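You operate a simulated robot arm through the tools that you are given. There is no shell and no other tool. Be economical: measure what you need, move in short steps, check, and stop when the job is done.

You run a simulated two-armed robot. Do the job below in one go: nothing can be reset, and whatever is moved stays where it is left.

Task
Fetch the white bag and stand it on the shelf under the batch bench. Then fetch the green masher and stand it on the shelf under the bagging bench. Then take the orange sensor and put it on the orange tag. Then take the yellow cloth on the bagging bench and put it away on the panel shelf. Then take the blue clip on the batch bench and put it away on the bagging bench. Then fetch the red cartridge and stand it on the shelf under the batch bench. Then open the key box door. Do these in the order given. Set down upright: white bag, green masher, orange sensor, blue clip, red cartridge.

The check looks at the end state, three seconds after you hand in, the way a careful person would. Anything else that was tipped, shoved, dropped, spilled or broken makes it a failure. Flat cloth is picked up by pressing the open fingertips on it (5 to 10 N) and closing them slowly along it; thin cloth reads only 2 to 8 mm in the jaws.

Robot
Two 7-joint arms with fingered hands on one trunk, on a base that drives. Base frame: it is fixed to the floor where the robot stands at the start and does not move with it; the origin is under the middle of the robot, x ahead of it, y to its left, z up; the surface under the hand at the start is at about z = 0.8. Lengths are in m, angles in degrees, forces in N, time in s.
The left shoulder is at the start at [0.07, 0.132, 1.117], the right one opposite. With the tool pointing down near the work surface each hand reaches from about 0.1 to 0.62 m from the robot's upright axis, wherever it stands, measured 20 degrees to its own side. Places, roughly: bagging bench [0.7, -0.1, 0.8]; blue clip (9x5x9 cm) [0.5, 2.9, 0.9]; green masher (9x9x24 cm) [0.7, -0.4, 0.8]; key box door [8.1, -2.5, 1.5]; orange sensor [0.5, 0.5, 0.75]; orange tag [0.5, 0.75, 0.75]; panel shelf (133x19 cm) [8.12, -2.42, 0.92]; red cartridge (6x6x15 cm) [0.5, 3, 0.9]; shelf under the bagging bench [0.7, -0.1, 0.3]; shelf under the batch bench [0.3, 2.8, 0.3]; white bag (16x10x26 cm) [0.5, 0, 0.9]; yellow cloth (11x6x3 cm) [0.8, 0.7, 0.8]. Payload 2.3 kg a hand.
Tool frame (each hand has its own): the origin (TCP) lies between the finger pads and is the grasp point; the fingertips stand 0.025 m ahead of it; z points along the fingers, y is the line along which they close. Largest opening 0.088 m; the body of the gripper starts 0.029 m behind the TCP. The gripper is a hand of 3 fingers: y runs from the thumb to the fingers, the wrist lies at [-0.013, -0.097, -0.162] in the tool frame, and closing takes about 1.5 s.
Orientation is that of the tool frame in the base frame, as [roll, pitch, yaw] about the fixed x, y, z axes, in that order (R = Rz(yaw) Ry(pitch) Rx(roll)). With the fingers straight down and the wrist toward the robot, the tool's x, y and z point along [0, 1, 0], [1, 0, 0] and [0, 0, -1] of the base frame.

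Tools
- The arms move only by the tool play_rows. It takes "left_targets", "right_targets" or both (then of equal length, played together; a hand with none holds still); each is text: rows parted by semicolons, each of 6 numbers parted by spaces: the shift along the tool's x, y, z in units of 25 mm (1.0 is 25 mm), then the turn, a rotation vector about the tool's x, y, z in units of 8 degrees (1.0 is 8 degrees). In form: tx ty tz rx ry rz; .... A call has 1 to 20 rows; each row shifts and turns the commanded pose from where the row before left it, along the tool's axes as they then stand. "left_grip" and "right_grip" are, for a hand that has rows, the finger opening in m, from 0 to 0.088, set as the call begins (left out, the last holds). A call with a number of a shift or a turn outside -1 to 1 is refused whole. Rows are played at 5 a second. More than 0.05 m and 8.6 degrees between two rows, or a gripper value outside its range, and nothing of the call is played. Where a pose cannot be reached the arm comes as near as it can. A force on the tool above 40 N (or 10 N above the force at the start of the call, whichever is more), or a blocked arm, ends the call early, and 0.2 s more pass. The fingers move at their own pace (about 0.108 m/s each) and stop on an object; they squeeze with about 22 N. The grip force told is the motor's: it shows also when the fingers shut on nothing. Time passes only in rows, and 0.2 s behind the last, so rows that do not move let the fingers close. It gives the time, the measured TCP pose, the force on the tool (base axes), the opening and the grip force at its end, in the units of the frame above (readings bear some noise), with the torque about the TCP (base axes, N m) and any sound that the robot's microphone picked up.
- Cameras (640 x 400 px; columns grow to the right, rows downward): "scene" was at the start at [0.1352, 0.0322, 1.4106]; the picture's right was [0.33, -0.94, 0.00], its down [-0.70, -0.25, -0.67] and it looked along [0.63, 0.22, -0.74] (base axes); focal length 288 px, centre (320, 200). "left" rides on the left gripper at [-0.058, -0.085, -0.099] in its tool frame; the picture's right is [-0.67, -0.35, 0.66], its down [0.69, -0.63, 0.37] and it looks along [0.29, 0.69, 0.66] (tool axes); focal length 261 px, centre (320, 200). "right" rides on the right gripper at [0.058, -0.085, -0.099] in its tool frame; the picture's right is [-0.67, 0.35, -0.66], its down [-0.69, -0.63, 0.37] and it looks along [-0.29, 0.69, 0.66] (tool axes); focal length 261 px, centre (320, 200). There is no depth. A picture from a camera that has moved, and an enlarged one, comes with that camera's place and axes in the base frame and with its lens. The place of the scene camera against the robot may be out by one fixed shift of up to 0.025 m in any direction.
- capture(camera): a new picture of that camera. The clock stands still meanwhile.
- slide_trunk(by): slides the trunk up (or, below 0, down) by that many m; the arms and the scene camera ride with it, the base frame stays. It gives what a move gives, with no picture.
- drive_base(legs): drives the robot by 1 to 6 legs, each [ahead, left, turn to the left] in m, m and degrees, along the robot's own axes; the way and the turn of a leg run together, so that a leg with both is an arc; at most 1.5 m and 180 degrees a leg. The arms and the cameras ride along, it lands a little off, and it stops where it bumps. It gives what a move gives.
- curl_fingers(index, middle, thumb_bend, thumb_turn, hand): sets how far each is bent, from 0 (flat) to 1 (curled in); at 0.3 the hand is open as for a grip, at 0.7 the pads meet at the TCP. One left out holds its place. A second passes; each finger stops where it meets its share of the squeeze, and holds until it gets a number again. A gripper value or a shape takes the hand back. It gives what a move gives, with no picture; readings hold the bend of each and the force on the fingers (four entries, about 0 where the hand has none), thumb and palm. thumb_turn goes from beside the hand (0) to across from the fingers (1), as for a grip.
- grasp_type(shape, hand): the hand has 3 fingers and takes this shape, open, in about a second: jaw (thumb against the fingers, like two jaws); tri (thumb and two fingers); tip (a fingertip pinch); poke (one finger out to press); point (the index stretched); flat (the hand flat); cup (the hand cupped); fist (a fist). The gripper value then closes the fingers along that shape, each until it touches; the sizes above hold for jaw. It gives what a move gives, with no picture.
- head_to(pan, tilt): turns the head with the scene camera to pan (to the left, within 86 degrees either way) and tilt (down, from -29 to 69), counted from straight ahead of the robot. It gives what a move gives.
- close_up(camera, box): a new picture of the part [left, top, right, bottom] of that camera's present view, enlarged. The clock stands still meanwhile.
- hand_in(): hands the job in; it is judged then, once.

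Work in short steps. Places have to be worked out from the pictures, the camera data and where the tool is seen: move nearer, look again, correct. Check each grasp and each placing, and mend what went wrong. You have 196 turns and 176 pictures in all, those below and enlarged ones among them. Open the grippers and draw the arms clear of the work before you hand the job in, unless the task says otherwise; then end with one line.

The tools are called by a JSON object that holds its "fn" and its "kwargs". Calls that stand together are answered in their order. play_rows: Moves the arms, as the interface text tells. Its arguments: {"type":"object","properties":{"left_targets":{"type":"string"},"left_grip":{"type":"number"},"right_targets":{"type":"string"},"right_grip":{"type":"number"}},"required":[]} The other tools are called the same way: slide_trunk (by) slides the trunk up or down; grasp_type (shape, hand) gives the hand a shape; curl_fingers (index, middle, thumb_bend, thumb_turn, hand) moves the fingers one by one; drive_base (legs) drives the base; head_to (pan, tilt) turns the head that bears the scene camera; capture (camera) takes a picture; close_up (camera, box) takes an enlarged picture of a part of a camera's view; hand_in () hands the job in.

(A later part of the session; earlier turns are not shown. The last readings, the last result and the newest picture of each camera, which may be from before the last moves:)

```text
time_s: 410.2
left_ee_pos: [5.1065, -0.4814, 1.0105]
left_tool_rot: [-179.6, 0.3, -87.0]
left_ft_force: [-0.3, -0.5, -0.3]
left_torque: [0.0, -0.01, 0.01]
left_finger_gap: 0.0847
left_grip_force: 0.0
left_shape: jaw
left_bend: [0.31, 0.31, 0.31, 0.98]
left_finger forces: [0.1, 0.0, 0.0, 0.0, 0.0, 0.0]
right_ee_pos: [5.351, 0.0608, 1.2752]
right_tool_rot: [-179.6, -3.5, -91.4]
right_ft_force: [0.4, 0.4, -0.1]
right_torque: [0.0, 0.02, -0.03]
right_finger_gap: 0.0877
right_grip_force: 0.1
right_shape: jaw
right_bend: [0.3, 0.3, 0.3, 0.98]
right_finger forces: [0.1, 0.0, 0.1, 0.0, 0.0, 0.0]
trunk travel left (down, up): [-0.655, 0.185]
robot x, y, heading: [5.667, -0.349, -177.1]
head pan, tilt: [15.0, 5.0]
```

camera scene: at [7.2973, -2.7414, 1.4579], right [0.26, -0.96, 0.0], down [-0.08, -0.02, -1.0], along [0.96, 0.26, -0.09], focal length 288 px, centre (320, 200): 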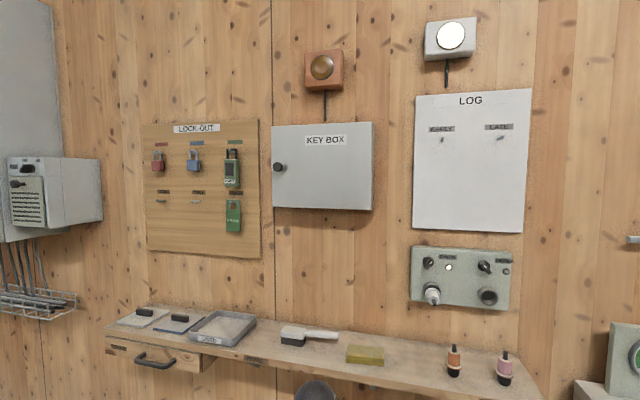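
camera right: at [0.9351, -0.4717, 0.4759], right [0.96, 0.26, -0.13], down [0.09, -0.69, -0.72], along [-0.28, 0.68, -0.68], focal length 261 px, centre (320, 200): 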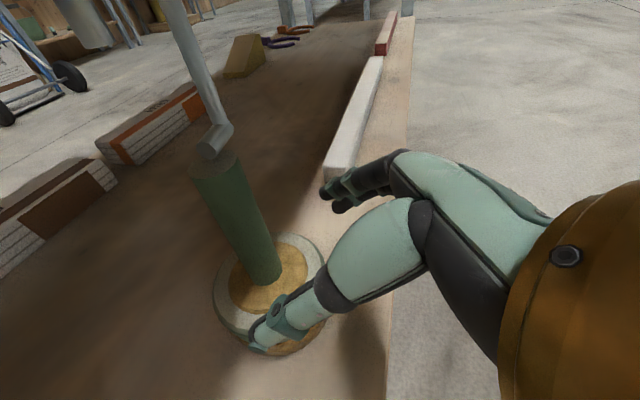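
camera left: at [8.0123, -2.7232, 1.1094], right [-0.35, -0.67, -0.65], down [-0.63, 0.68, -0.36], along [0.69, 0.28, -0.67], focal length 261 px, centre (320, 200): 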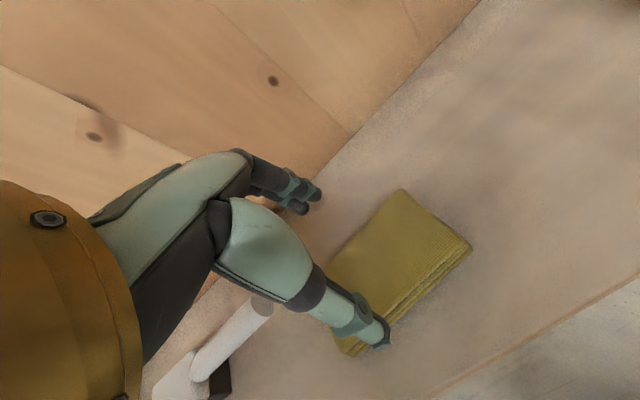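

Key box noted (knob at about (8.1, -2.40, 1.48), hinges on the right). Now I drive to the +x side of the batch bench.

{"fn": "drive_base", "kwargs": {"legs": [[0, 0, -2.9], [1.4, 0, 0], [1.3, 0, 0], [1.0, -1.0, 0], [0, -1.2, 0], [0, -1.0, 0]]}}

{"fn": "head_to", "kwargs": {"pan": 0, "tilt": 25}}

{"fn": "capture", "kwargs": {"camera": "scene"}}

```text
time_s: 440.6
left_ee_pos: [1.5426, 2.7991, 1.0101]
left_tool_rot: [-179.5, 0.3, -91.0]
left_ft_force: [1.1, 0.0, -0.1]
left_torque: [-0.01, 0.01, 0.01]
left_finger_gap: 0.0845
left_grip_force: 0.0
left_shape: jaw
left_bend: [0.31, 0.31, 0.31, 0.98]
left_finger forces: [0.0, 0.0, 0.0, 0.0, 0.1, 0.0]
right_ee_pos: [1.823, 3.3235, 1.2743]
right_tool_rot: [-179.6, -3.4, -95.4]
right_ft_force: [0.4, -0.3, -0.5]
right_torque: [-0.02, 0.02, 0.03]
right_finger_gap: 0.088
right_grip_force: 0.1
right_shape: jaw
right_bend: [0.3, 0.3, 0.3, 0.98]
right_finger forces: [0.0, 0.0, 0.0, 0.0, 0.0, 0.1]
trunk travel left (down, up): [-0.655, 0.185]
robot x, y, heading: [2.1118, 2.8937, 179.1]
head pan, tilt: [15.0, 5.0]
```

```text
time_s: 441.4
left_ee_pos: [1.5419, 2.8007, 1.0093]
left_tool_rot: [-179.6, 0.3, -91.1]
left_ft_force: [-0.7, 0.9, 1.0]
left_torque: [0.04, 0.01, 0.01]
left_finger_gap: 0.0844
left_grip_force: 0.0
left_shape: jaw
left_bend: [0.31, 0.31, 0.31, 0.98]
left_finger forces: [0.0, 0.0, 0.0, 0.1, 0.1, 0.0]
right_ee_pos: [1.8226, 3.3231, 1.2746]
right_tool_rot: [-179.7, -3.5, -95.3]
right_ft_force: [-1.1, 0.6, -0.8]
right_torque: [-0.03, -0.03, -0.03]
right_finger_gap: 0.0879
right_grip_force: 0.0
right_shape: jaw
right_bend: [0.3, 0.3, 0.3, 0.98]
right_finger forces: [0.1, 0.1, 0.1, 0.0, 0.1, 0.1]
trunk travel left (down, up): [-0.655, 0.185]
robot x, y, heading: [2.1093, 2.8953, 179.2]
head pan, tilt: [0.0, 25.0]
```

```text
58 pictures are left
camera scene: at [1.9783, 2.9037, 1.4256], right [0.02, 1.0, 0.0], down [0.42, -0.01, -0.91], along [-0.91, 0.01, -0.42], focal length 288 px, centre (320, 200)
```

scene: 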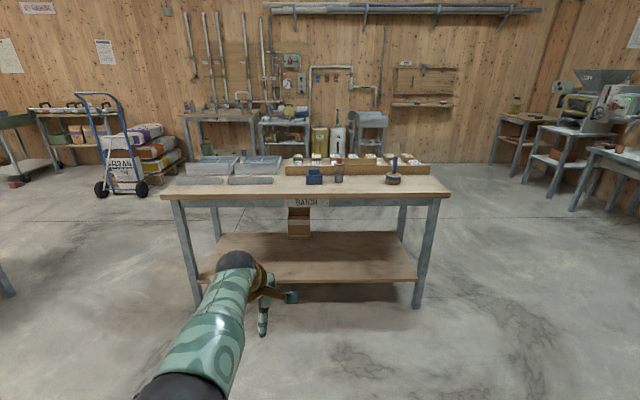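

Clip at about (0.55, 2.88), cartridge just right of it. I approach to 0.25 m and look closely.

{"fn": "drive_base", "kwargs": {"legs": [[0.75, -0.09, 0.8]]}}

{"fn": "head_to", "kwargs": {"pan": 0, "tilt": 35}}

{"fn": "capture", "kwargs": {"camera": "scene"}}

{"fn": "close_up", "kwargs": {"camera": "scene", "box": [260, 80, 440, 200]}}

{"fn": "capture", "kwargs": {"camera": "left"}}

```text
time_s: 445.5
left_ee_pos: [0.7873, 2.8906, 1.009]
left_tool_rot: [-179.7, 0.4, -90.2]
left_ft_force: [0.2, 0.4, 0.5]
left_torque: [0.0, -0.02, -0.03]
left_finger_gap: 0.0848
left_grip_force: 0.0
left_shape: jaw
left_bend: [0.31, 0.31, 0.31, 0.98]
left_finger forces: [0.0, 0.0, 0.1, 0.1, 0.0, 0.0]
right_ee_pos: [1.0622, 3.4165, 1.2758]
right_tool_rot: [-179.7, -3.5, -94.8]
right_ft_force: [0.3, 0.2, -0.3]
right_torque: [-0.01, 0.0, -0.01]
right_finger_gap: 0.0877
right_grip_force: 0.0
right_shape: jaw
right_bend: [0.3, 0.3, 0.3, 0.98]
right_finger forces: [0.0, 0.0, 0.0, 0.1, 0.1, 0.1]
trunk travel left (down, up): [-0.655, 0.185]
robot x, y, heading: [1.3513, 2.9938, 179.6]
head pan, tilt: [0.0, 25.0]
```

```text
time_s: 446.2
left_ee_pos: [0.7865, 2.8911, 1.0089]
left_tool_rot: [-179.5, 0.3, -90.2]
left_ft_force: [0.0, 0.1, -0.4]
left_torque: [-0.01, 0.0, -0.04]
left_finger_gap: 0.0845
left_grip_force: 0.1
left_shape: jaw
left_bend: [0.31, 0.31, 0.31, 0.98]
left_finger forces: [0.1, 0.0, 0.1, 0.0, 0.0, 0.0]
right_ee_pos: [1.0595, 3.4163, 1.2742]
right_tool_rot: [-179.7, -3.5, -94.6]
right_ft_force: [-0.2, 0.5, -0.1]
right_torque: [0.01, -0.03, -0.02]
right_finger_gap: 0.0877
right_grip_force: 0.1
right_shape: jaw
right_bend: [0.3, 0.3, 0.3, 0.98]
right_finger forces: [0.1, 0.0, 0.0, 0.1, 0.0, 0.0]
trunk travel left (down, up): [-0.655, 0.185]
robot x, y, heading: [1.3521, 2.9968, 179.8]
head pan, tilt: [0.0, 35.0]
```

```text
57 pictures are left
camera scene: at [1.2251, 2.9987, 1.4098], right [0.01, 1.0, 0.0], down [0.57, 0.0, -0.82], along [-0.82, 0.0, -0.57], focal length 288 px, centre (320, 200)
```

scene: 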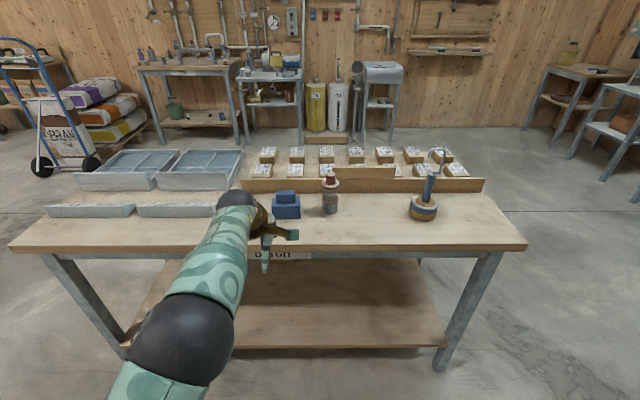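

```text
3.33 times, centred on (350, 140) of scene
camera zoom: at [1.2251, 2.9987, 1.4098], right [0.01, 1.0, 0.0], down [0.57, 0.0, -0.82], along [-0.82, 0.0, -0.57], focal length 962 px, centre (220, 400)
```

zoom: 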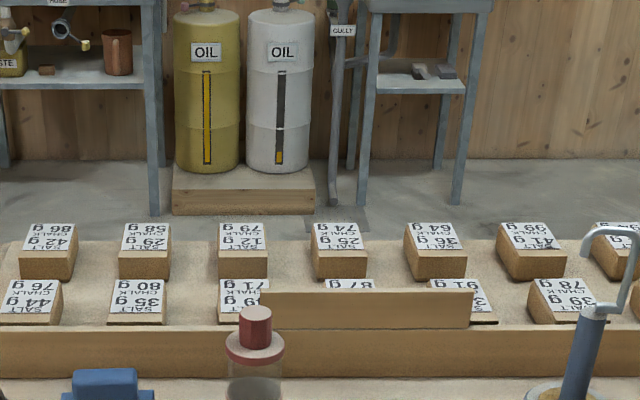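

```text
55 pictures are left
camera left: at [0.8714, 2.9463, 1.1093], right [0.36, 0.67, -0.65], down [0.63, -0.69, -0.36], along [-0.69, -0.28, -0.67], focal length 261 px, centre (320, 200)
```

left: 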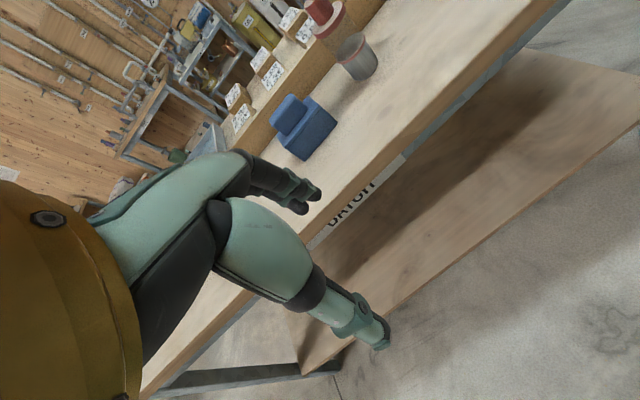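

Clip: front face x≈0.51, y 2.84–2.93, top ≈0.94 on a bench at z≈0.85. I drive 0.24 m closer and look again.

{"fn": "drive_base", "kwargs": {"legs": [[0.25, 0, 0.3]]}}

{"fn": "capture", "kwargs": {"camera": "left"}}

{"fn": "close_up", "kwargs": {"camera": "scene", "box": [200, 150, 480, 325]}}

```text
time_s: 448.1
left_ee_pos: [0.5349, 2.8883, 1.0102]
left_tool_rot: [-179.6, 0.4, -90.1]
left_ft_force: [-0.2, -0.1, 0.9]
left_torque: [-0.03, -0.01, 0.02]
left_finger_gap: 0.0847
left_grip_force: 0.1
left_shape: jaw
left_bend: [0.31, 0.31, 0.31, 0.98]
left_finger forces: [0.0, 0.0, 0.0, 0.0, 0.0, 0.0]
right_ee_pos: [0.807, 3.4168, 1.2754]
right_tool_rot: [-179.8, -3.5, -94.5]
right_ft_force: [-0.1, 0.8, -0.4]
right_torque: [0.0, 0.0, 0.01]
right_finger_gap: 0.0878
right_grip_force: 0.0
right_shape: jaw
right_bend: [0.3, 0.3, 0.3, 0.98]
right_finger forces: [0.1, 0.0, 0.0, 0.0, 0.0, 0.1]
trunk travel left (down, up): [-0.655, 0.185]
robot x, y, heading: [1.097, 2.9931, 179.9]
head pan, tilt: [0.0, 35.0]
```

```text
54 pictures are left
camera left: at [0.6196, 2.9452, 1.1101], right [0.35, 0.67, -0.65], down [0.63, -0.68, -0.37], along [-0.69, -0.28, -0.67], focal length 261 px, centre (320, 200)
```

left: 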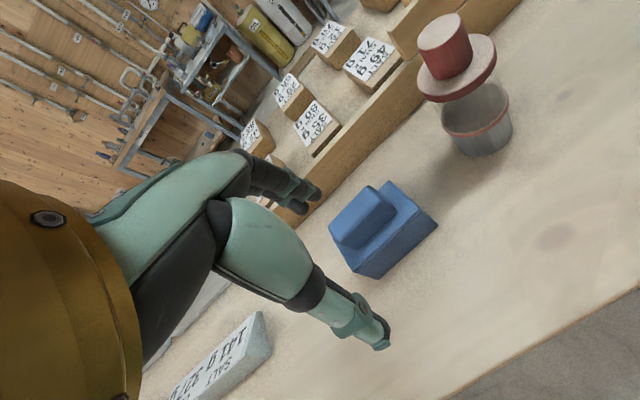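

```text
2.29 times, centred on (340, 238) of scene
camera zoom: at [0.9736, 2.999, 1.41], right [0.0, 1.0, 0.0], down [0.57, 0.0, -0.82], along [-0.82, 0.0, -0.57], focal length 659 px, centre (274, 114)
```

zoom: 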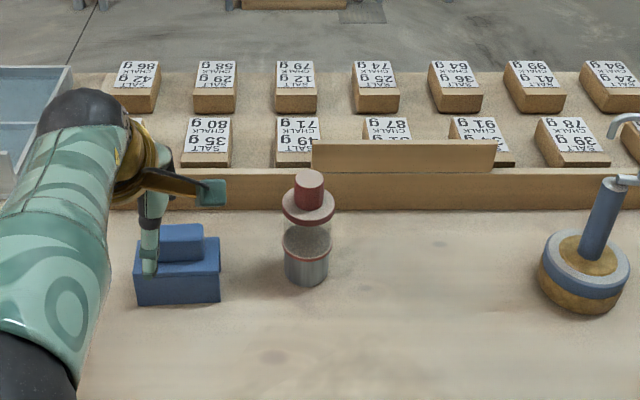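

Clip centre ≈ (0.483, 2.892). I drive 5 cm more and lower to z≈0.93, then look.

{"fn": "drive_base", "kwargs": {"legs": [[0.052, -0.003, 0]]}}

{"fn": "play_rows", "kwargs": {"left_targets": "0 0 1 0 0 0;0 0 1 0 0 0;0 0 1 0 0 0;0 0 0.2 0 0 0;0 0 0 0 0 0", "left_grip": 0.085}}

{"fn": "capture", "kwargs": {"camera": "left"}}

```text
time_s: 449.0
left_ee_pos: [0.4875, 2.8922, 1.012]
left_tool_rot: [-179.8, 0.4, -90.0]
left_ft_force: [0.6, -0.6, 0.4]
left_torque: [0.0, 0.03, -0.02]
left_finger_gap: 0.0846
left_grip_force: 0.1
left_shape: jaw
left_bend: [0.31, 0.31, 0.31, 0.98]
left_finger forces: [0.0, 0.0, 0.0, 0.0, 0.0, 0.0]
right_ee_pos: [0.7602, 3.418, 1.2752]
right_tool_rot: [-180.0, -3.5, -94.5]
right_ft_force: [1.3, -0.4, -0.2]
right_torque: [0.0, 0.01, 0.01]
right_finger_gap: 0.0879
right_grip_force: 0.0
right_shape: jaw
right_bend: [0.3, 0.3, 0.3, 0.98]
right_finger forces: [0.0, 0.1, 0.0, 0.0, 0.0, 0.1]
trunk travel left (down, up): [-0.655, 0.185]
robot x, y, heading: [1.0489, 2.9982, 179.8]
head pan, tilt: [0.0, 35.0]
```

```text
time_s: 450.2
left_ee_pos: [0.4823, 2.8923, 0.9296]
left_tool_rot: [-179.6, 0.3, -90.1]
left_ft_force: [0.0, 0.0, 0.9]
left_torque: [0.0, 0.0, 0.0]
left_finger_gap: 0.0845
left_grip_force: 0.0
left_shape: jaw
left_bend: [0.31, 0.31, 0.31, 0.98]
left_finger forces: [0.0, 0.0, 0.0, 0.0, 0.0, 0.0]
right_ee_pos: [0.756, 3.4198, 1.2752]
right_tool_rot: [-179.8, -3.5, -94.5]
right_ft_force: [-0.3, -0.5, 0.2]
right_torque: [-0.02, -0.03, -0.03]
right_finger_gap: 0.088
right_grip_force: 0.1
right_shape: jaw
right_bend: [0.3, 0.3, 0.3, 0.98]
right_finger forces: [0.0, 0.0, 0.1, 0.0, 0.0, 0.0]
trunk travel left (down, up): [-0.655, 0.185]
robot x, y, heading: [1.0503, 2.9933, 179.6]
head pan, tilt: [0.0, 35.0]
```

```text
52 pictures are left
camera left: at [0.5683, 2.949, 1.0297], right [0.36, 0.67, -0.65], down [0.63, -0.68, -0.37], along [-0.69, -0.28, -0.67], focal length 261 px, centre (320, 200)
```

left: 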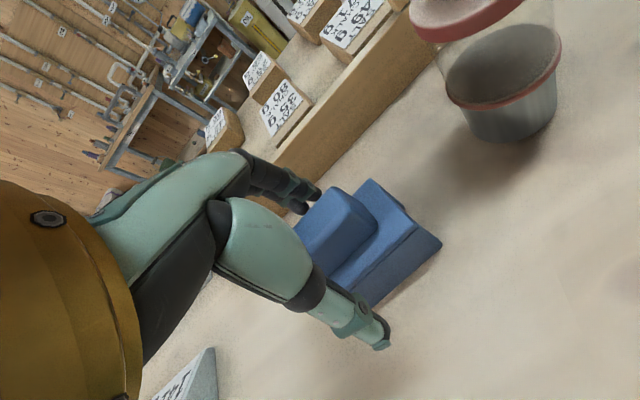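

The upper block is between the jaws. I lower 1 cm and close.

{"fn": "play_rows", "kwargs": {"left_targets": "0 0 0.4 0 0 0;0 0 0 0 0 0"}}

{"fn": "play_rows", "kwargs": {"left_targets": "0 0 0 0 0 0;0 0 0 0 0 0;0 0 0 0 0 0;0 0 0 0 0 0;0 0 0 0 0 0;0 0 0 0 0 0;0 0 0 0 0 0", "left_grip": 0}}

{"fn": "capture", "kwargs": {"camera": "left"}}

```text
time_s: 450.8
left_ee_pos: [0.4834, 2.8916, 0.9201]
left_tool_rot: [-179.6, 0.3, -90.1]
left_ft_force: [0.0, -0.1, 0.1]
left_torque: [-0.02, 0.01, 0.02]
left_finger_gap: 0.0847
left_grip_force: 0.0
left_shape: jaw
left_bend: [0.31, 0.31, 0.31, 0.98]
left_finger forces: [0.0, 0.1, 0.0, 0.0, 0.0, 0.0]
right_ee_pos: [0.7552, 3.4185, 1.2749]
right_tool_rot: [-179.7, -3.5, -94.5]
right_ft_force: [0.0, -0.7, 0.3]
right_torque: [-0.01, -0.01, 0.01]
right_finger_gap: 0.0877
right_grip_force: 0.2
right_shape: jaw
right_bend: [0.3, 0.3, 0.3, 0.98]
right_finger forces: [0.1, 0.1, 0.0, 0.0, 0.0, 0.1]
trunk travel left (down, up): [-0.655, 0.185]
robot x, y, heading: [1.0485, 2.9974, 179.6]
head pan, tilt: [0.0, 35.0]
```

```text
time_s: 452.4
left_ee_pos: [0.4835, 2.8921, 0.9206]
left_tool_rot: [-179.5, 0.3, -90.1]
left_ft_force: [0.8, -0.5, 0.0]
left_torque: [0.0, 0.01, -0.01]
left_finger_gap: 0.0213
left_grip_force: 22.1
left_shape: jaw
left_bend: [0.74, 0.57, 0.75, 1.0]
left_finger forces: [12.8, 6.8, 0.1, 0.0, 19.7, 0.0]
right_ee_pos: [0.7541, 3.4192, 1.2738]
right_tool_rot: [-179.6, -3.5, -94.5]
right_ft_force: [-0.7, 0.0, -0.3]
right_torque: [0.01, 0.02, -0.04]
right_finger_gap: 0.0881
right_grip_force: 0.0
right_shape: jaw
right_bend: [0.3, 0.3, 0.3, 0.98]
right_finger forces: [0.1, 0.0, 0.0, 0.0, 0.0, 0.0]
trunk travel left (down, up): [-0.655, 0.185]
robot x, y, heading: [1.0498, 2.9936, 179.7]
head pan, tilt: [0.0, 35.0]
```

```text
51 pictures are left
camera left: at [0.568, 2.9488, 1.0196], right [0.36, 0.67, -0.65], down [0.63, -0.68, -0.36], along [-0.69, -0.28, -0.67], focal length 261 px, centre (320, 200)
```

left: 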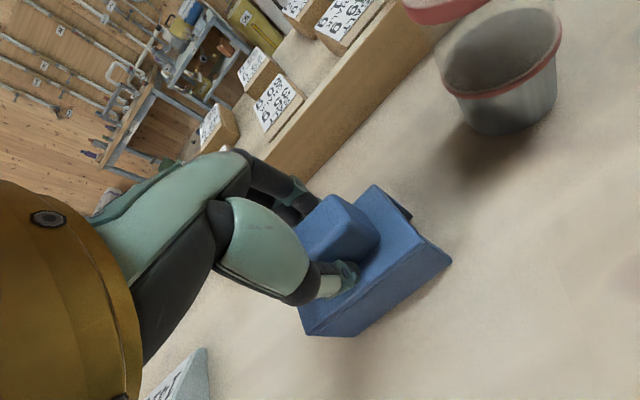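

Gripped (21 mm, 22 N). I lift 8 cm and back away.

{"fn": "play_rows", "kwargs": {"left_targets": "0 0 -0.8 0 0 0;0 0 -0.8 0 0 0;0 0 -0.8 0 0 0;0 0 -0.8 0 0 0;0 0 0 0 0 0"}}

{"fn": "drive_base", "kwargs": {"legs": [[-0.6, 0, 0]]}}

{"fn": "capture", "kwargs": {"camera": "left"}}

{"fn": "capture", "kwargs": {"camera": "scene"}}

```text
time_s: 453.6
left_ee_pos: [0.482, 2.8913, 1.0002]
left_tool_rot: [-179.6, 0.3, -90.0]
left_ft_force: [0.5, 0.5, -0.2]
left_torque: [0.0, 0.01, 0.03]
left_finger_gap: 0.0211
left_grip_force: 22.2
left_shape: jaw
left_bend: [0.74, 0.57, 0.75, 1.0]
left_finger forces: [12.8, 6.9, 0.1, 0.0, 19.7, 0.1]
right_ee_pos: [0.7545, 3.4195, 1.2747]
right_tool_rot: [-179.6, -3.5, -94.6]
right_ft_force: [-0.4, 0.2, -1.0]
right_torque: [0.0, 0.0, -0.02]
right_finger_gap: 0.0877
right_grip_force: 0.0
right_shape: jaw
right_bend: [0.3, 0.3, 0.3, 0.98]
right_finger forces: [0.1, 0.0, 0.0, 0.0, 0.0, 0.0]
trunk travel left (down, up): [-0.655, 0.185]
robot x, y, heading: [1.0479, 2.9937, 179.8]
head pan, tilt: [0.0, 35.0]
```

```text
time_s: 457.0
left_ee_pos: [1.0776, 2.8919, 0.999]
left_tool_rot: [-179.4, 0.3, -90.4]
left_ft_force: [0.1, -0.1, 0.2]
left_torque: [0.01, 0.02, -0.01]
left_finger_gap: 0.021
left_grip_force: 21.9
left_shape: jaw
left_bend: [0.74, 0.57, 0.75, 1.0]
left_finger forces: [12.7, 6.8, 0.1, 0.1, 19.7, 0.0]
right_ee_pos: [1.3534, 3.4185, 1.2744]
right_tool_rot: [-179.6, -3.5, -94.6]
right_ft_force: [0.1, 0.5, 0.3]
right_torque: [-0.05, -0.02, -0.05]
right_finger_gap: 0.0878
right_grip_force: 0.0
right_shape: jaw
right_bend: [0.3, 0.3, 0.3, 0.98]
right_finger forces: [0.0, 0.1, 0.0, 0.0, 0.1, 0.0]
trunk travel left (down, up): [-0.655, 0.185]
robot x, y, heading: [1.6439, 2.9972, 180.0]
head pan, tilt: [0.0, 35.0]
```

```text
50 pictures are left
camera left: at [1.1638, 2.9477, 1.0995], right [0.36, 0.67, -0.65], down [0.63, -0.69, -0.36], along [-0.69, -0.28, -0.67], focal length 261 px, centre (320, 200)
```

left: 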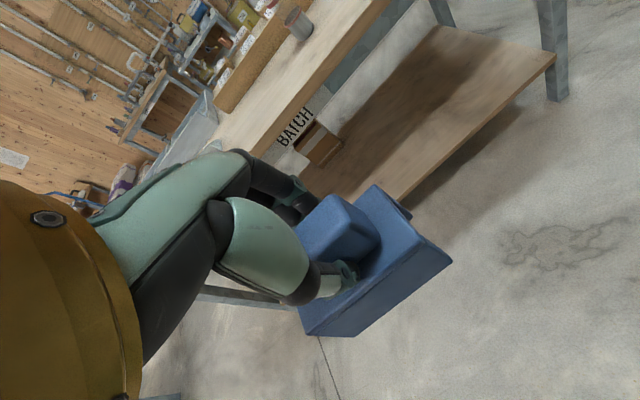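

```text
49 pictures are left
camera scene: at [1.517, 3.0006, 1.4096], right [0.0, 1.0, 0.0], down [0.57, 0.0, -0.82], along [-0.82, 0.0, -0.57], focal length 288 px, centre (320, 200)
```

scene: 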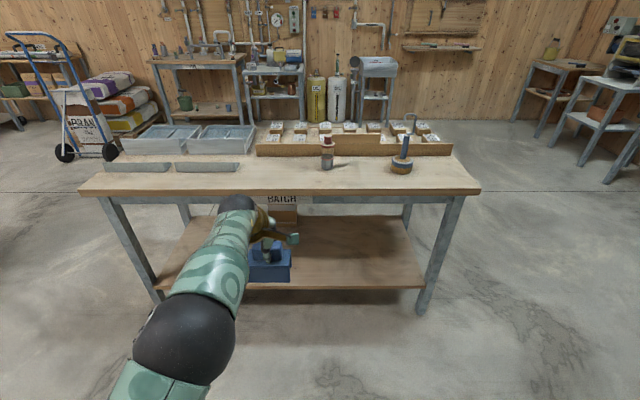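

Clip held upright. I bring it to the back of the bagging bench, to the spot the cloth left (x≈0.82, y≈0.71).

{"fn": "drive_base", "kwargs": {"legs": [[-0.15, 0, 0], [0, 1.1, 0], [0, 1.08, 0]]}}

{"fn": "capture", "kwargs": {"camera": "scene"}}

```text
time_s: 468.6
left_ee_pos: [1.2463, 0.7109, 0.9995]
left_tool_rot: [-179.5, 0.3, -88.5]
left_ft_force: [0.8, 0.6, 0.0]
left_torque: [0.04, 0.01, -0.01]
left_finger_gap: 0.0211
left_grip_force: 21.5
left_shape: jaw
left_bend: [0.74, 0.57, 0.75, 1.0]
left_finger forces: [12.7, 6.7, 0.1, 0.1, 19.6, 0.0]
right_ee_pos: [1.5038, 1.246, 1.2743]
right_tool_rot: [-179.7, -3.4, -92.9]
right_ft_force: [0.1, -0.6, -0.8]
right_torque: [0.01, -0.02, 0.03]
right_finger_gap: 0.0878
right_grip_force: 0.1
right_shape: jaw
right_bend: [0.3, 0.3, 0.3, 0.98]
right_finger forces: [0.0, 0.0, 0.0, 0.0, 0.1, 0.0]
trunk travel left (down, up): [-0.655, 0.185]
robot x, y, heading: [1.8122, 0.8326, -178.6]
head pan, tilt: [0.0, 35.0]
```

```text
48 pictures are left
camera scene: at [1.6805, 0.833, 1.4097], right [-0.03, 1.0, 0.0], down [0.57, 0.01, -0.82], along [-0.82, -0.02, -0.57], focal length 288 px, centre (320, 200)
```

scene: 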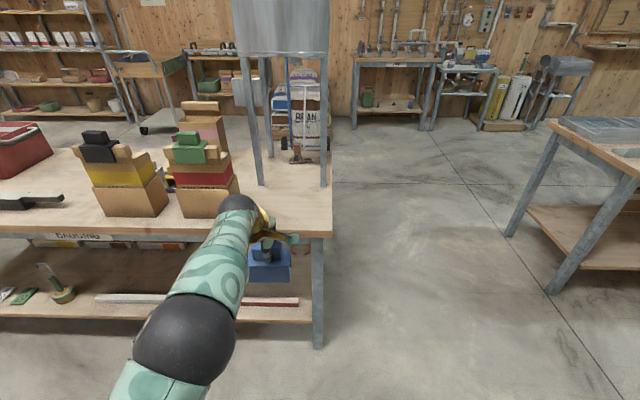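

I straighten and drive in 0.41 m, then check the place.

{"fn": "drive_base", "kwargs": {"legs": [[0, 0, -1.4], [0.41, 0.015, 0]]}}

{"fn": "capture", "kwargs": {"camera": "left"}}

```text
time_s: 471.6
left_ee_pos: [0.8348, 0.7037, 1.0003]
left_tool_rot: [-179.6, 0.3, -89.6]
left_ft_force: [-0.1, -0.7, -0.2]
left_torque: [0.0, -0.01, -0.03]
left_finger_gap: 0.0211
left_grip_force: 22.2
left_shape: jaw
left_bend: [0.74, 0.57, 0.75, 1.0]
left_finger forces: [12.7, 6.8, 0.0, 0.0, 19.7, 0.0]
right_ee_pos: [1.1019, 1.2336, 1.2739]
right_tool_rot: [-179.8, -3.5, -94.0]
right_ft_force: [-0.8, 0.5, 0.4]
right_torque: [0.01, 0.01, -0.01]
right_finger_gap: 0.0878
right_grip_force: 0.0
right_shape: jaw
right_bend: [0.3, 0.3, 0.3, 0.98]
right_finger forces: [0.1, 0.0, 0.0, 0.0, 0.1, 0.0]
trunk travel left (down, up): [-0.655, 0.185]
robot x, y, heading: [1.4024, 0.8153, -179.6]
head pan, tilt: [0.0, 35.0]
```

```text
47 pictures are left
camera left: at [0.9193, 0.7616, 1.1004], right [0.35, 0.68, -0.65], down [0.64, -0.68, -0.37], along [-0.69, -0.29, -0.67], focal length 261 px, centre (320, 200)
```

left: 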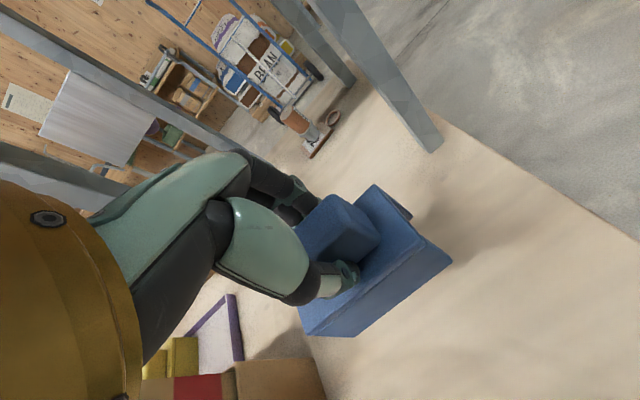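

The spot is clear. I lower to just above the bench and then in small steps.

{"fn": "play_rows", "kwargs": {"left_targets": "0 0 1 0 0 0;0 0 1 0 0 0;0 0 1 0 0 0;0 0 1 0 0 0;0 0 0.6 0 0 0;0 0 0 0 0 0"}}

{"fn": "play_rows", "kwargs": {"left_targets": "0 0 0.25 0 0 0;0 0 0 0 0 0"}}

{"fn": "play_rows", "kwargs": {"left_targets": "0 0 0.2 0 0 0;0 0 0 0 0 0"}}

```text
time_s: 472.9
left_ee_pos: [0.8358, 0.7046, 0.8868]
left_tool_rot: [-179.5, 0.4, -89.7]
left_ft_force: [0.4, 0.2, -0.1]
left_torque: [-0.01, 0.01, 0.02]
left_finger_gap: 0.0209
left_grip_force: 22.4
left_shape: jaw
left_bend: [0.74, 0.57, 0.75, 1.0]
left_finger forces: [12.8, 6.8, 0.0, 0.0, 19.6, 0.0]
right_ee_pos: [1.1019, 1.2347, 1.275]
right_tool_rot: [-179.7, -3.6, -93.9]
right_ft_force: [-0.9, -0.1, -0.7]
right_torque: [0.01, 0.0, -0.02]
right_finger_gap: 0.0878
right_grip_force: 0.0
right_shape: jaw
right_bend: [0.3, 0.3, 0.3, 0.98]
right_finger forces: [0.1, 0.1, 0.0, 0.0, 0.1, 0.0]
trunk travel left (down, up): [-0.655, 0.185]
robot x, y, heading: [1.3984, 0.8125, -179.7]
head pan, tilt: [0.0, 35.0]
```

```text
time_s: 473.6
left_ee_pos: [0.834, 0.705, 0.8804]
left_tool_rot: [-179.6, 0.3, -89.7]
left_ft_force: [0.1, 0.0, -0.5]
left_torque: [-0.01, 0.01, -0.04]
left_finger_gap: 0.021
left_grip_force: 22.1
left_shape: jaw
left_bend: [0.74, 0.57, 0.75, 1.0]
left_finger forces: [12.8, 6.8, 0.1, 0.0, 19.6, 0.0]
right_ee_pos: [1.1013, 1.2348, 1.2746]
right_tool_rot: [-179.6, -3.5, -93.9]
right_ft_force: [0.2, -0.5, -0.1]
right_torque: [-0.01, 0.0, 0.03]
right_finger_gap: 0.0878
right_grip_force: 0.1
right_shape: jaw
right_bend: [0.3, 0.3, 0.3, 0.98]
right_finger forces: [0.0, 0.0, 0.1, 0.0, 0.0, 0.0]
trunk travel left (down, up): [-0.655, 0.185]
robot x, y, heading: [1.3961, 0.8127, -179.9]
head pan, tilt: [0.0, 35.0]
```

```text
time_s: 474.1
left_ee_pos: [0.8363, 0.706, 0.8778]
left_tool_rot: [180.0, 0.3, -89.6]
left_ft_force: [-5.8, -0.8, 17.7]
left_torque: [0.0, 0.14, 0.02]
left_finger_gap: 0.022
left_grip_force: 21.9
left_shape: jaw
left_bend: [0.74, 0.57, 0.75, 1.0]
left_finger forces: [19.2, 9.4, 0.1, 0.0, 22.3, 0.1]
right_ee_pos: [1.1046, 1.235, 1.2749]
right_tool_rot: [-179.9, -3.7, -93.9]
right_ft_force: [0.2, -0.1, 0.7]
right_torque: [0.02, 0.02, -0.01]
right_finger_gap: 0.088
right_grip_force: 0.1
right_shape: jaw
right_bend: [0.3, 0.3, 0.3, 0.98]
right_finger forces: [0.0, 0.1, 0.0, 0.1, 0.0, 0.0]
trunk travel left (down, up): [-0.655, 0.185]
robot x, y, heading: [1.4027, 0.8149, -179.9]
head pan, tilt: [0.0, 35.0]
```

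Contact. I ease up slightly, open, and rise.

{"fn": "play_rows", "kwargs": {"left_targets": "0 0 -0.1 0 0 0;0 0 0 0 0 0"}}

{"fn": "play_rows", "kwargs": {"left_targets": "0 0 0 0 0 0;0 0 0 0 0 0;0 0 0 0 0 0;0 0 0 0 0 0;0 0 0 0 0 0;0 0 -0.8 0 0 0;0 0 -1 0 0 0;0 0 -1 0 0 0;0 0 0 0 0 0", "left_grip": 0.085}}

{"fn": "capture", "kwargs": {"camera": "left"}}

```text
time_s: 474.8
left_ee_pos: [0.8363, 0.7048, 0.8767]
left_tool_rot: [-179.6, 0.4, -89.5]
left_ft_force: [-3.6, -0.9, 12.0]
left_torque: [0.02, 0.19, -0.02]
left_finger_gap: 0.0221
left_grip_force: 21.8
left_shape: jaw
left_bend: [0.74, 0.56, 0.75, 1.0]
left_finger forces: [17.3, 9.0, 0.0, 0.1, 21.1, 0.0]
right_ee_pos: [1.1032, 1.2348, 1.2762]
right_tool_rot: [-179.7, -3.5, -94.0]
right_ft_force: [0.1, 0.3, 0.4]
right_torque: [0.01, 0.01, -0.03]
right_finger_gap: 0.0878
right_grip_force: 0.2
right_shape: jaw
right_bend: [0.3, 0.3, 0.3, 0.98]
right_finger forces: [0.0, 0.1, 0.0, 0.0, 0.0, 0.0]
trunk travel left (down, up): [-0.655, 0.185]
robot x, y, heading: [1.3997, 0.8135, -179.9]
head pan, tilt: [0.0, 35.0]
```

```text
time_s: 476.8
left_ee_pos: [0.835, 0.7057, 0.945]
left_tool_rot: [-179.5, 0.4, -89.6]
left_ft_force: [-1.1, 0.1, 0.1]
left_torque: [-0.02, -0.02, -0.02]
left_finger_gap: 0.0845
left_grip_force: 0.0
left_shape: jaw
left_bend: [0.31, 0.31, 0.31, 0.98]
left_finger forces: [0.0, 0.0, 0.0, 0.0, 0.0, 0.0]
right_ee_pos: [1.1013, 1.2339, 1.2745]
right_tool_rot: [-179.5, -3.5, -93.9]
right_ft_force: [-0.8, 0.1, -0.3]
right_torque: [0.0, 0.02, 0.01]
right_finger_gap: 0.0877
right_grip_force: 0.1
right_shape: jaw
right_bend: [0.3, 0.3, 0.3, 0.98]
right_finger forces: [0.1, 0.1, 0.0, 0.0, 0.1, 0.0]
trunk travel left (down, up): [-0.655, 0.185]
robot x, y, heading: [1.3942, 0.8133, -179.7]
head pan, tilt: [0.0, 35.0]
```

```text
46 pictures are left
camera left: at [0.9202, 0.7617, 1.0464], right [0.35, 0.68, -0.65], down [0.64, -0.68, -0.36], along [-0.69, -0.29, -0.67], focal length 261 px, centre (320, 200)
```

left: 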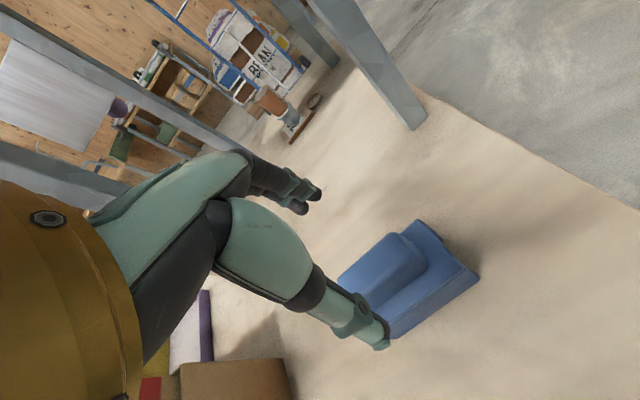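

The clip stands on the bench. I back off, go back to the batch bench for the cartridge and raise the trunk 10 cm.

{"fn": "drive_base", "kwargs": {"legs": [[-0.42, 0, 0], [0, -1.15, 0], [0, -1.17, 0]]}}

{"fn": "slide_trunk", "kwargs": {"by": 0.12}}

{"fn": "drive_base", "kwargs": {"legs": [[0.4, 0, 0]]}}

{"fn": "capture", "kwargs": {"camera": "scene"}}

{"fn": "capture", "kwargs": {"camera": "left"}}

```text
time_s: 490.3
left_ee_pos: [1.2482, 3.0206, 0.9465]
left_tool_rot: [-179.6, 0.3, -89.3]
left_ft_force: [0.2, -0.1, 1.0]
left_torque: [-0.02, -0.01, -0.02]
left_finger_gap: 0.0846
left_grip_force: 0.0
left_shape: jaw
left_bend: [0.31, 0.31, 0.31, 0.98]
left_finger forces: [0.0, 0.0, 0.0, 0.0, 0.1, 0.0]
right_ee_pos: [1.5111, 3.5506, 1.2749]
right_tool_rot: [-179.7, -3.5, -93.6]
right_ft_force: [0.0, 0.8, 0.7]
right_torque: [0.0, -0.01, -0.01]
right_finger_gap: 0.088
right_grip_force: 0.0
right_shape: jaw
right_bend: [0.3, 0.3, 0.3, 0.98]
right_finger forces: [0.1, 0.1, 0.0, 0.1, 0.0, 0.0]
trunk travel left (down, up): [-0.655, 0.185]
robot x, y, heading: [1.8144, 3.1306, -179.1]
head pan, tilt: [0.0, 35.0]
```

```text
time_s: 491.8
left_ee_pos: [1.2484, 3.0221, 1.0657]
left_tool_rot: [-179.6, 0.4, -89.4]
left_ft_force: [0.2, -0.1, 1.3]
left_torque: [0.05, 0.03, 0.02]
left_finger_gap: 0.0845
left_grip_force: 0.1
left_shape: jaw
left_bend: [0.31, 0.31, 0.31, 0.98]
left_finger forces: [0.0, 0.0, 0.0, 0.0, 0.1, 0.0]
right_ee_pos: [1.5113, 3.549, 1.395]
right_tool_rot: [-179.7, -3.4, -93.7]
right_ft_force: [-0.1, 0.4, -0.3]
right_torque: [0.02, -0.01, 0.03]
right_finger_gap: 0.0876
right_grip_force: 0.1
right_shape: jaw
right_bend: [0.3, 0.3, 0.3, 0.98]
right_finger forces: [0.1, 0.0, 0.1, 0.0, 0.1, 0.1]
trunk travel left (down, up): [-0.775, 0.065]
robot x, y, heading: [1.8111, 3.1321, -179.1]
head pan, tilt: [0.0, 35.0]
```

```text
time_s: 494.3
left_ee_pos: [0.8579, 3.0181, 1.0665]
left_tool_rot: [-179.8, 0.4, -89.4]
left_ft_force: [-0.6, -0.1, -0.7]
left_torque: [-0.01, 0.01, 0.01]
left_finger_gap: 0.0848
left_grip_force: 0.1
left_shape: jaw
left_bend: [0.31, 0.31, 0.31, 0.98]
left_finger forces: [0.0, 0.0, 0.0, 0.1, 0.0, 0.0]
right_ee_pos: [1.1223, 3.5473, 1.3947]
right_tool_rot: [-179.8, -3.4, -93.9]
right_ft_force: [0.2, -0.2, -0.1]
right_torque: [-0.02, 0.01, 0.0]
right_finger_gap: 0.0881
right_grip_force: 0.2
right_shape: jaw
right_bend: [0.3, 0.3, 0.3, 0.98]
right_finger forces: [0.0, 0.1, 0.1, 0.0, 0.0, 0.1]
trunk travel left (down, up): [-0.775, 0.065]
robot x, y, heading: [1.4201, 3.1296, -179.3]
head pan, tilt: [0.0, 35.0]
```

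```text
45 pictures are left
camera scene: at [1.2941, 3.1326, 1.53], right [-0.01, 1.0, 0.0], down [0.57, 0.01, -0.82], along [-0.82, -0.01, -0.57], focal length 288 px, centre (320, 200)
```

scene: 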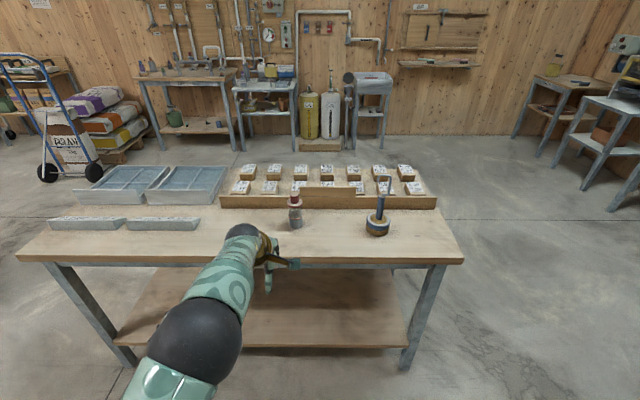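

```text
44 pictures are left
camera left: at [0.9425, 3.0751, 1.1671], right [0.35, 0.68, -0.65], down [0.64, -0.68, -0.37], along [-0.69, -0.29, -0.67], focal length 261 px, centre (320, 200)
```

left: 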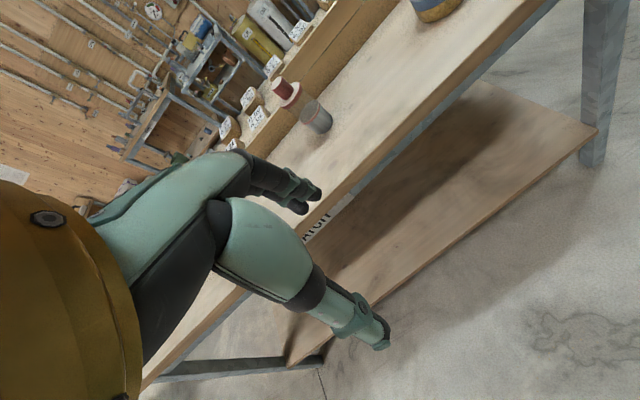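

Cartridge at about (0.48, 3.03). I drive 0.27 m closer and look.

{"fn": "drive_base", "kwargs": {"legs": [[0.27, -0.012, -0.7]]}}

{"fn": "capture", "kwargs": {"camera": "left"}}

```text
time_s: 496.2
left_ee_pos: [0.5915, 3.0372, 1.0672]
left_tool_rot: [-179.7, 0.4, -90.3]
left_ft_force: [0.5, -0.4, 0.0]
left_torque: [-0.02, 0.0, 0.02]
left_finger_gap: 0.0847
left_grip_force: 0.1
left_shape: jaw
left_bend: [0.31, 0.31, 0.31, 0.98]
left_finger forces: [0.0, 0.0, 0.0, 0.1, 0.0, 0.1]
right_ee_pos: [0.8622, 3.5638, 1.3956]
right_tool_rot: [-179.9, -3.5, -94.8]
right_ft_force: [-0.2, -0.1, -0.3]
right_torque: [0.02, 0.02, -0.01]
right_finger_gap: 0.0878
right_grip_force: 0.2
right_shape: jaw
right_bend: [0.3, 0.3, 0.3, 0.98]
right_finger forces: [0.0, 0.0, 0.1, 0.1, 0.0, 0.0]
trunk travel left (down, up): [-0.775, 0.065]
robot x, y, heading: [1.1525, 3.137, 179.9]
head pan, tilt: [0.0, 35.0]
```

```text
43 pictures are left
camera left: at [0.6766, 3.0933, 1.1674], right [0.36, 0.67, -0.65], down [0.63, -0.69, -0.37], along [-0.69, -0.28, -0.67], focal length 261 px, centre (320, 200)
```

left: 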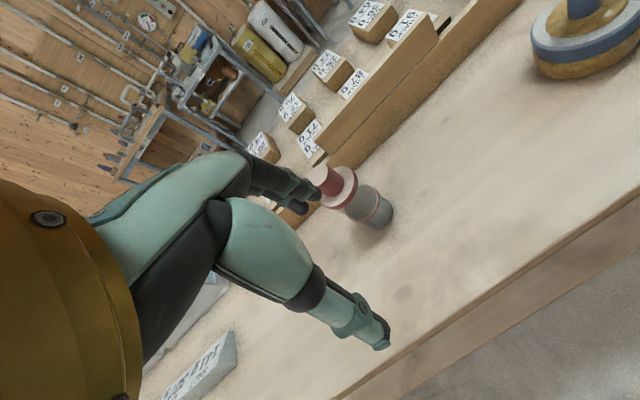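

Cartridge knob at (0.465, 3.03), top ≈0.995, flange ≈0.955. I position over it.

{"fn": "drive_base", "kwargs": {"legs": [[0.126, 0.006, 0]]}}

{"fn": "play_rows", "kwargs": {"left_targets": "0 0 1 0 0 0;0 0 1 0 0 0;0 0 0 0 0 0"}}

{"fn": "capture", "kwargs": {"camera": "left"}}

```text
time_s: 497.5
left_ee_pos: [0.465, 3.031, 1.0676]
left_tool_rot: [-179.7, 0.3, -90.3]
left_ft_force: [0.1, -0.4, 0.0]
left_torque: [0.0, 0.02, 0.02]
left_finger_gap: 0.0848
left_grip_force: 0.1
left_shape: jaw
left_bend: [0.31, 0.31, 0.31, 0.98]
left_finger forces: [0.1, 0.1, 0.0, 0.1, 0.0, 0.0]
right_ee_pos: [0.7391, 3.5586, 1.3947]
right_tool_rot: [-179.9, -3.5, -94.5]
right_ft_force: [-0.1, -0.6, -0.2]
right_torque: [-0.04, 0.0, 0.0]
right_finger_gap: 0.0878
right_grip_force: 0.2
right_shape: jaw
right_bend: [0.3, 0.3, 0.3, 0.98]
right_finger forces: [0.0, 0.0, 0.0, 0.0, 0.0, 0.0]
trunk travel left (down, up): [-0.775, 0.065]
robot x, y, heading: [1.024, 3.1318, 179.8]
head pan, tilt: [0.0, 35.0]
```

```text
time_s: 498.3
left_ee_pos: [0.4623, 3.0317, 1.0156]
left_tool_rot: [-179.5, 0.4, -90.2]
left_ft_force: [0.3, 0.2, 0.8]
left_torque: [-0.01, 0.02, 0.0]
left_finger_gap: 0.0849
left_grip_force: 0.0
left_shape: jaw
left_bend: [0.31, 0.31, 0.31, 0.98]
left_finger forces: [0.0, 0.1, 0.1, 0.0, 0.1, 0.1]
right_ee_pos: [0.7337, 3.5578, 1.3946]
right_tool_rot: [-179.7, -3.5, -94.6]
right_ft_force: [-0.5, -0.9, 0.0]
right_torque: [-0.01, -0.02, -0.01]
right_finger_gap: 0.0879
right_grip_force: 0.1
right_shape: jaw
right_bend: [0.3, 0.3, 0.3, 0.98]
right_finger forces: [0.0, 0.1, 0.0, 0.2, 0.0, 0.0]
trunk travel left (down, up): [-0.775, 0.065]
robot x, y, heading: [1.025, 3.1344, 179.7]
head pan, tilt: [0.0, 35.0]
```

```text
42 pictures are left
camera left: at [0.5469, 3.0883, 1.1151], right [0.36, 0.67, -0.65], down [0.63, -0.69, -0.37], along [-0.69, -0.28, -0.67], focal length 261 px, centre (320, 200)
```

left: 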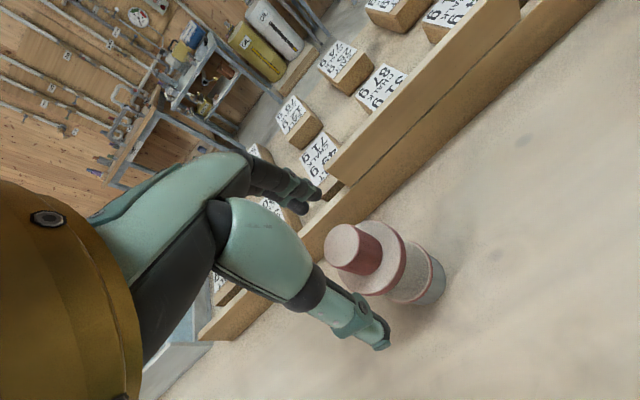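

Aligned. I lower 3 cm and close on the knob.

{"fn": "play_rows", "kwargs": {"left_targets": "0 0 0.7 0 0 0;0 0 0.6 0 0 0;0 0 0 0 0 0"}}

{"fn": "play_rows", "kwargs": {"left_targets": "0 0 0 0 0 0;0 0 0 0 0 0;0 0 0 0 0 0;0 0 0 0 0 0;0 0 0 0 0 0;0 0 0 0 0 0;0 0 0 0 0 0", "left_grip": 0}}

{"fn": "capture", "kwargs": {"camera": "left"}}

```text
time_s: 499.1
left_ee_pos: [0.4615, 3.032, 0.9841]
left_tool_rot: [-179.6, 0.4, -90.3]
left_ft_force: [-0.5, -0.5, -0.3]
left_torque: [0.02, -0.01, 0.02]
left_finger_gap: 0.0846
left_grip_force: 0.0
left_shape: jaw
left_bend: [0.31, 0.31, 0.31, 0.98]
left_finger forces: [0.0, 0.0, 0.1, 0.0, 0.1, 0.0]
right_ee_pos: [0.7327, 3.5582, 1.3941]
right_tool_rot: [-179.8, -3.5, -94.5]
right_ft_force: [-0.5, -1.2, 1.0]
right_torque: [-0.01, -0.01, -0.02]
right_finger_gap: 0.0877
right_grip_force: 0.1
right_shape: jaw
right_bend: [0.3, 0.3, 0.3, 0.98]
right_finger forces: [0.0, 0.0, 0.0, 0.0, 0.1, 0.0]
trunk travel left (down, up): [-0.775, 0.065]
robot x, y, heading: [1.029, 3.1336, 179.8]
head pan, tilt: [0.0, 35.0]
```

```text
time_s: 500.7
left_ee_pos: [0.4625, 3.033, 0.984]
left_tool_rot: [-179.5, 0.5, -90.2]
left_ft_force: [-0.5, 0.1, 0.0]
left_torque: [0.01, -0.01, 0.03]
left_finger_gap: 0.0226
left_grip_force: 21.9
left_shape: jaw
left_bend: [0.74, 0.56, 0.75, 1.0]
left_finger forces: [11.5, 7.0, 0.0, 0.1, 19.2, 0.0]
right_ee_pos: [0.7335, 3.5584, 1.3946]
right_tool_rot: [-179.7, -3.5, -94.7]
right_ft_force: [0.1, 0.0, 0.2]
right_torque: [0.0, 0.01, 0.0]
right_finger_gap: 0.0876
right_grip_force: 0.1
right_shape: jaw
right_bend: [0.3, 0.3, 0.3, 0.98]
right_finger forces: [0.1, 0.1, 0.0, 0.0, 0.0, 0.0]
trunk travel left (down, up): [-0.775, 0.065]
robot x, y, heading: [1.0291, 3.1347, 179.5]
head pan, tilt: [0.0, 35.0]
```

```text
41 pictures are left
camera left: at [0.5474, 3.0885, 1.083], right [0.36, 0.67, -0.65], down [0.63, -0.69, -0.36], along [-0.69, -0.28, -0.67], focal length 261 px, centre (320, 200)
```

left: 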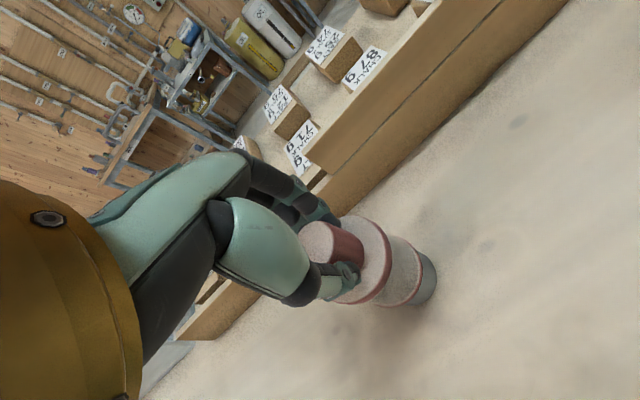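

Gripped. I lift with the trunk a little and the arm, then back out.

{"fn": "play_rows", "kwargs": {"left_targets": "0 0 -0.8 0 0 0;0 0 -0.8 0 0 0;0 0 -0.8 0 0 0;0 0 0 0 0 0"}}

{"fn": "drive_base", "kwargs": {"legs": [[-0.5, 0, 0]]}}

{"fn": "capture", "kwargs": {"camera": "left"}}

```text
time_s: 501.7
left_ee_pos: [0.4609, 3.0318, 1.0423]
left_tool_rot: [-179.5, 0.5, -90.3]
left_ft_force: [0.2, 0.3, -1.3]
left_torque: [0.01, 0.02, 0.02]
left_finger_gap: 0.0225
left_grip_force: 21.8
left_shape: jaw
left_bend: [0.74, 0.56, 0.75, 1.0]
left_finger forces: [11.7, 7.1, 0.1, 0.1, 19.2, 0.0]
right_ee_pos: [0.7333, 3.5571, 1.3959]
right_tool_rot: [-179.7, -3.4, -94.6]
right_ft_force: [-0.3, 0.2, -0.1]
right_torque: [-0.02, 0.01, 0.02]
right_finger_gap: 0.0879
right_grip_force: 0.0
right_shape: jaw
right_bend: [0.3, 0.3, 0.3, 0.98]
right_finger forces: [0.1, 0.1, 0.0, 0.0, 0.1, 0.0]
trunk travel left (down, up): [-0.775, 0.065]
robot x, y, heading: [1.0281, 3.1346, 179.9]
head pan, tilt: [0.0, 35.0]
```

```text
time_s: 504.6
left_ee_pos: [0.9643, 3.0317, 1.0427]
left_tool_rot: [-179.5, 0.4, -90.6]
left_ft_force: [-0.6, -0.3, -1.4]
left_torque: [0.04, 0.01, 0.01]
left_finger_gap: 0.0227
left_grip_force: 22.2
left_shape: jaw
left_bend: [0.74, 0.56, 0.75, 1.0]
left_finger forces: [11.7, 7.1, 0.1, 0.1, 19.2, 0.0]
right_ee_pos: [1.2386, 3.5562, 1.3939]
right_tool_rot: [-179.6, -3.5, -95.1]
right_ft_force: [0.2, 0.1, -0.1]
right_torque: [0.0, 0.01, -0.02]
right_finger_gap: 0.0879
right_grip_force: 0.1
right_shape: jaw
right_bend: [0.3, 0.3, 0.3, 0.98]
right_finger forces: [0.1, 0.0, 0.0, 0.0, 0.0, 0.0]
trunk travel left (down, up): [-0.775, 0.065]
robot x, y, heading: [1.5295, 3.1275, 179.5]
head pan, tilt: [0.0, 35.0]
```

```text
40 pictures are left
camera left: at [1.0496, 3.0876, 1.1426], right [0.36, 0.67, -0.65], down [0.63, -0.69, -0.36], along [-0.69, -0.27, -0.67], focal length 261 px, centre (320, 200)
```

left: 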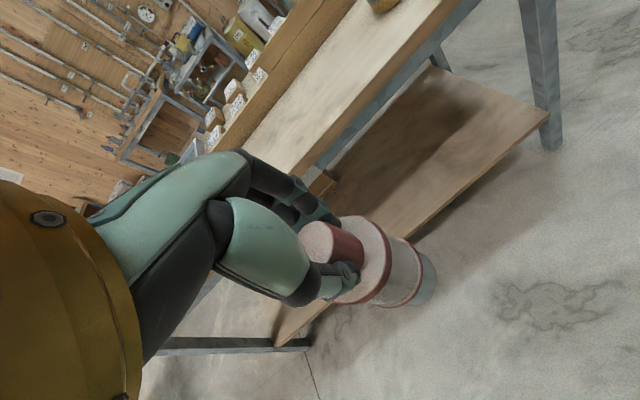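

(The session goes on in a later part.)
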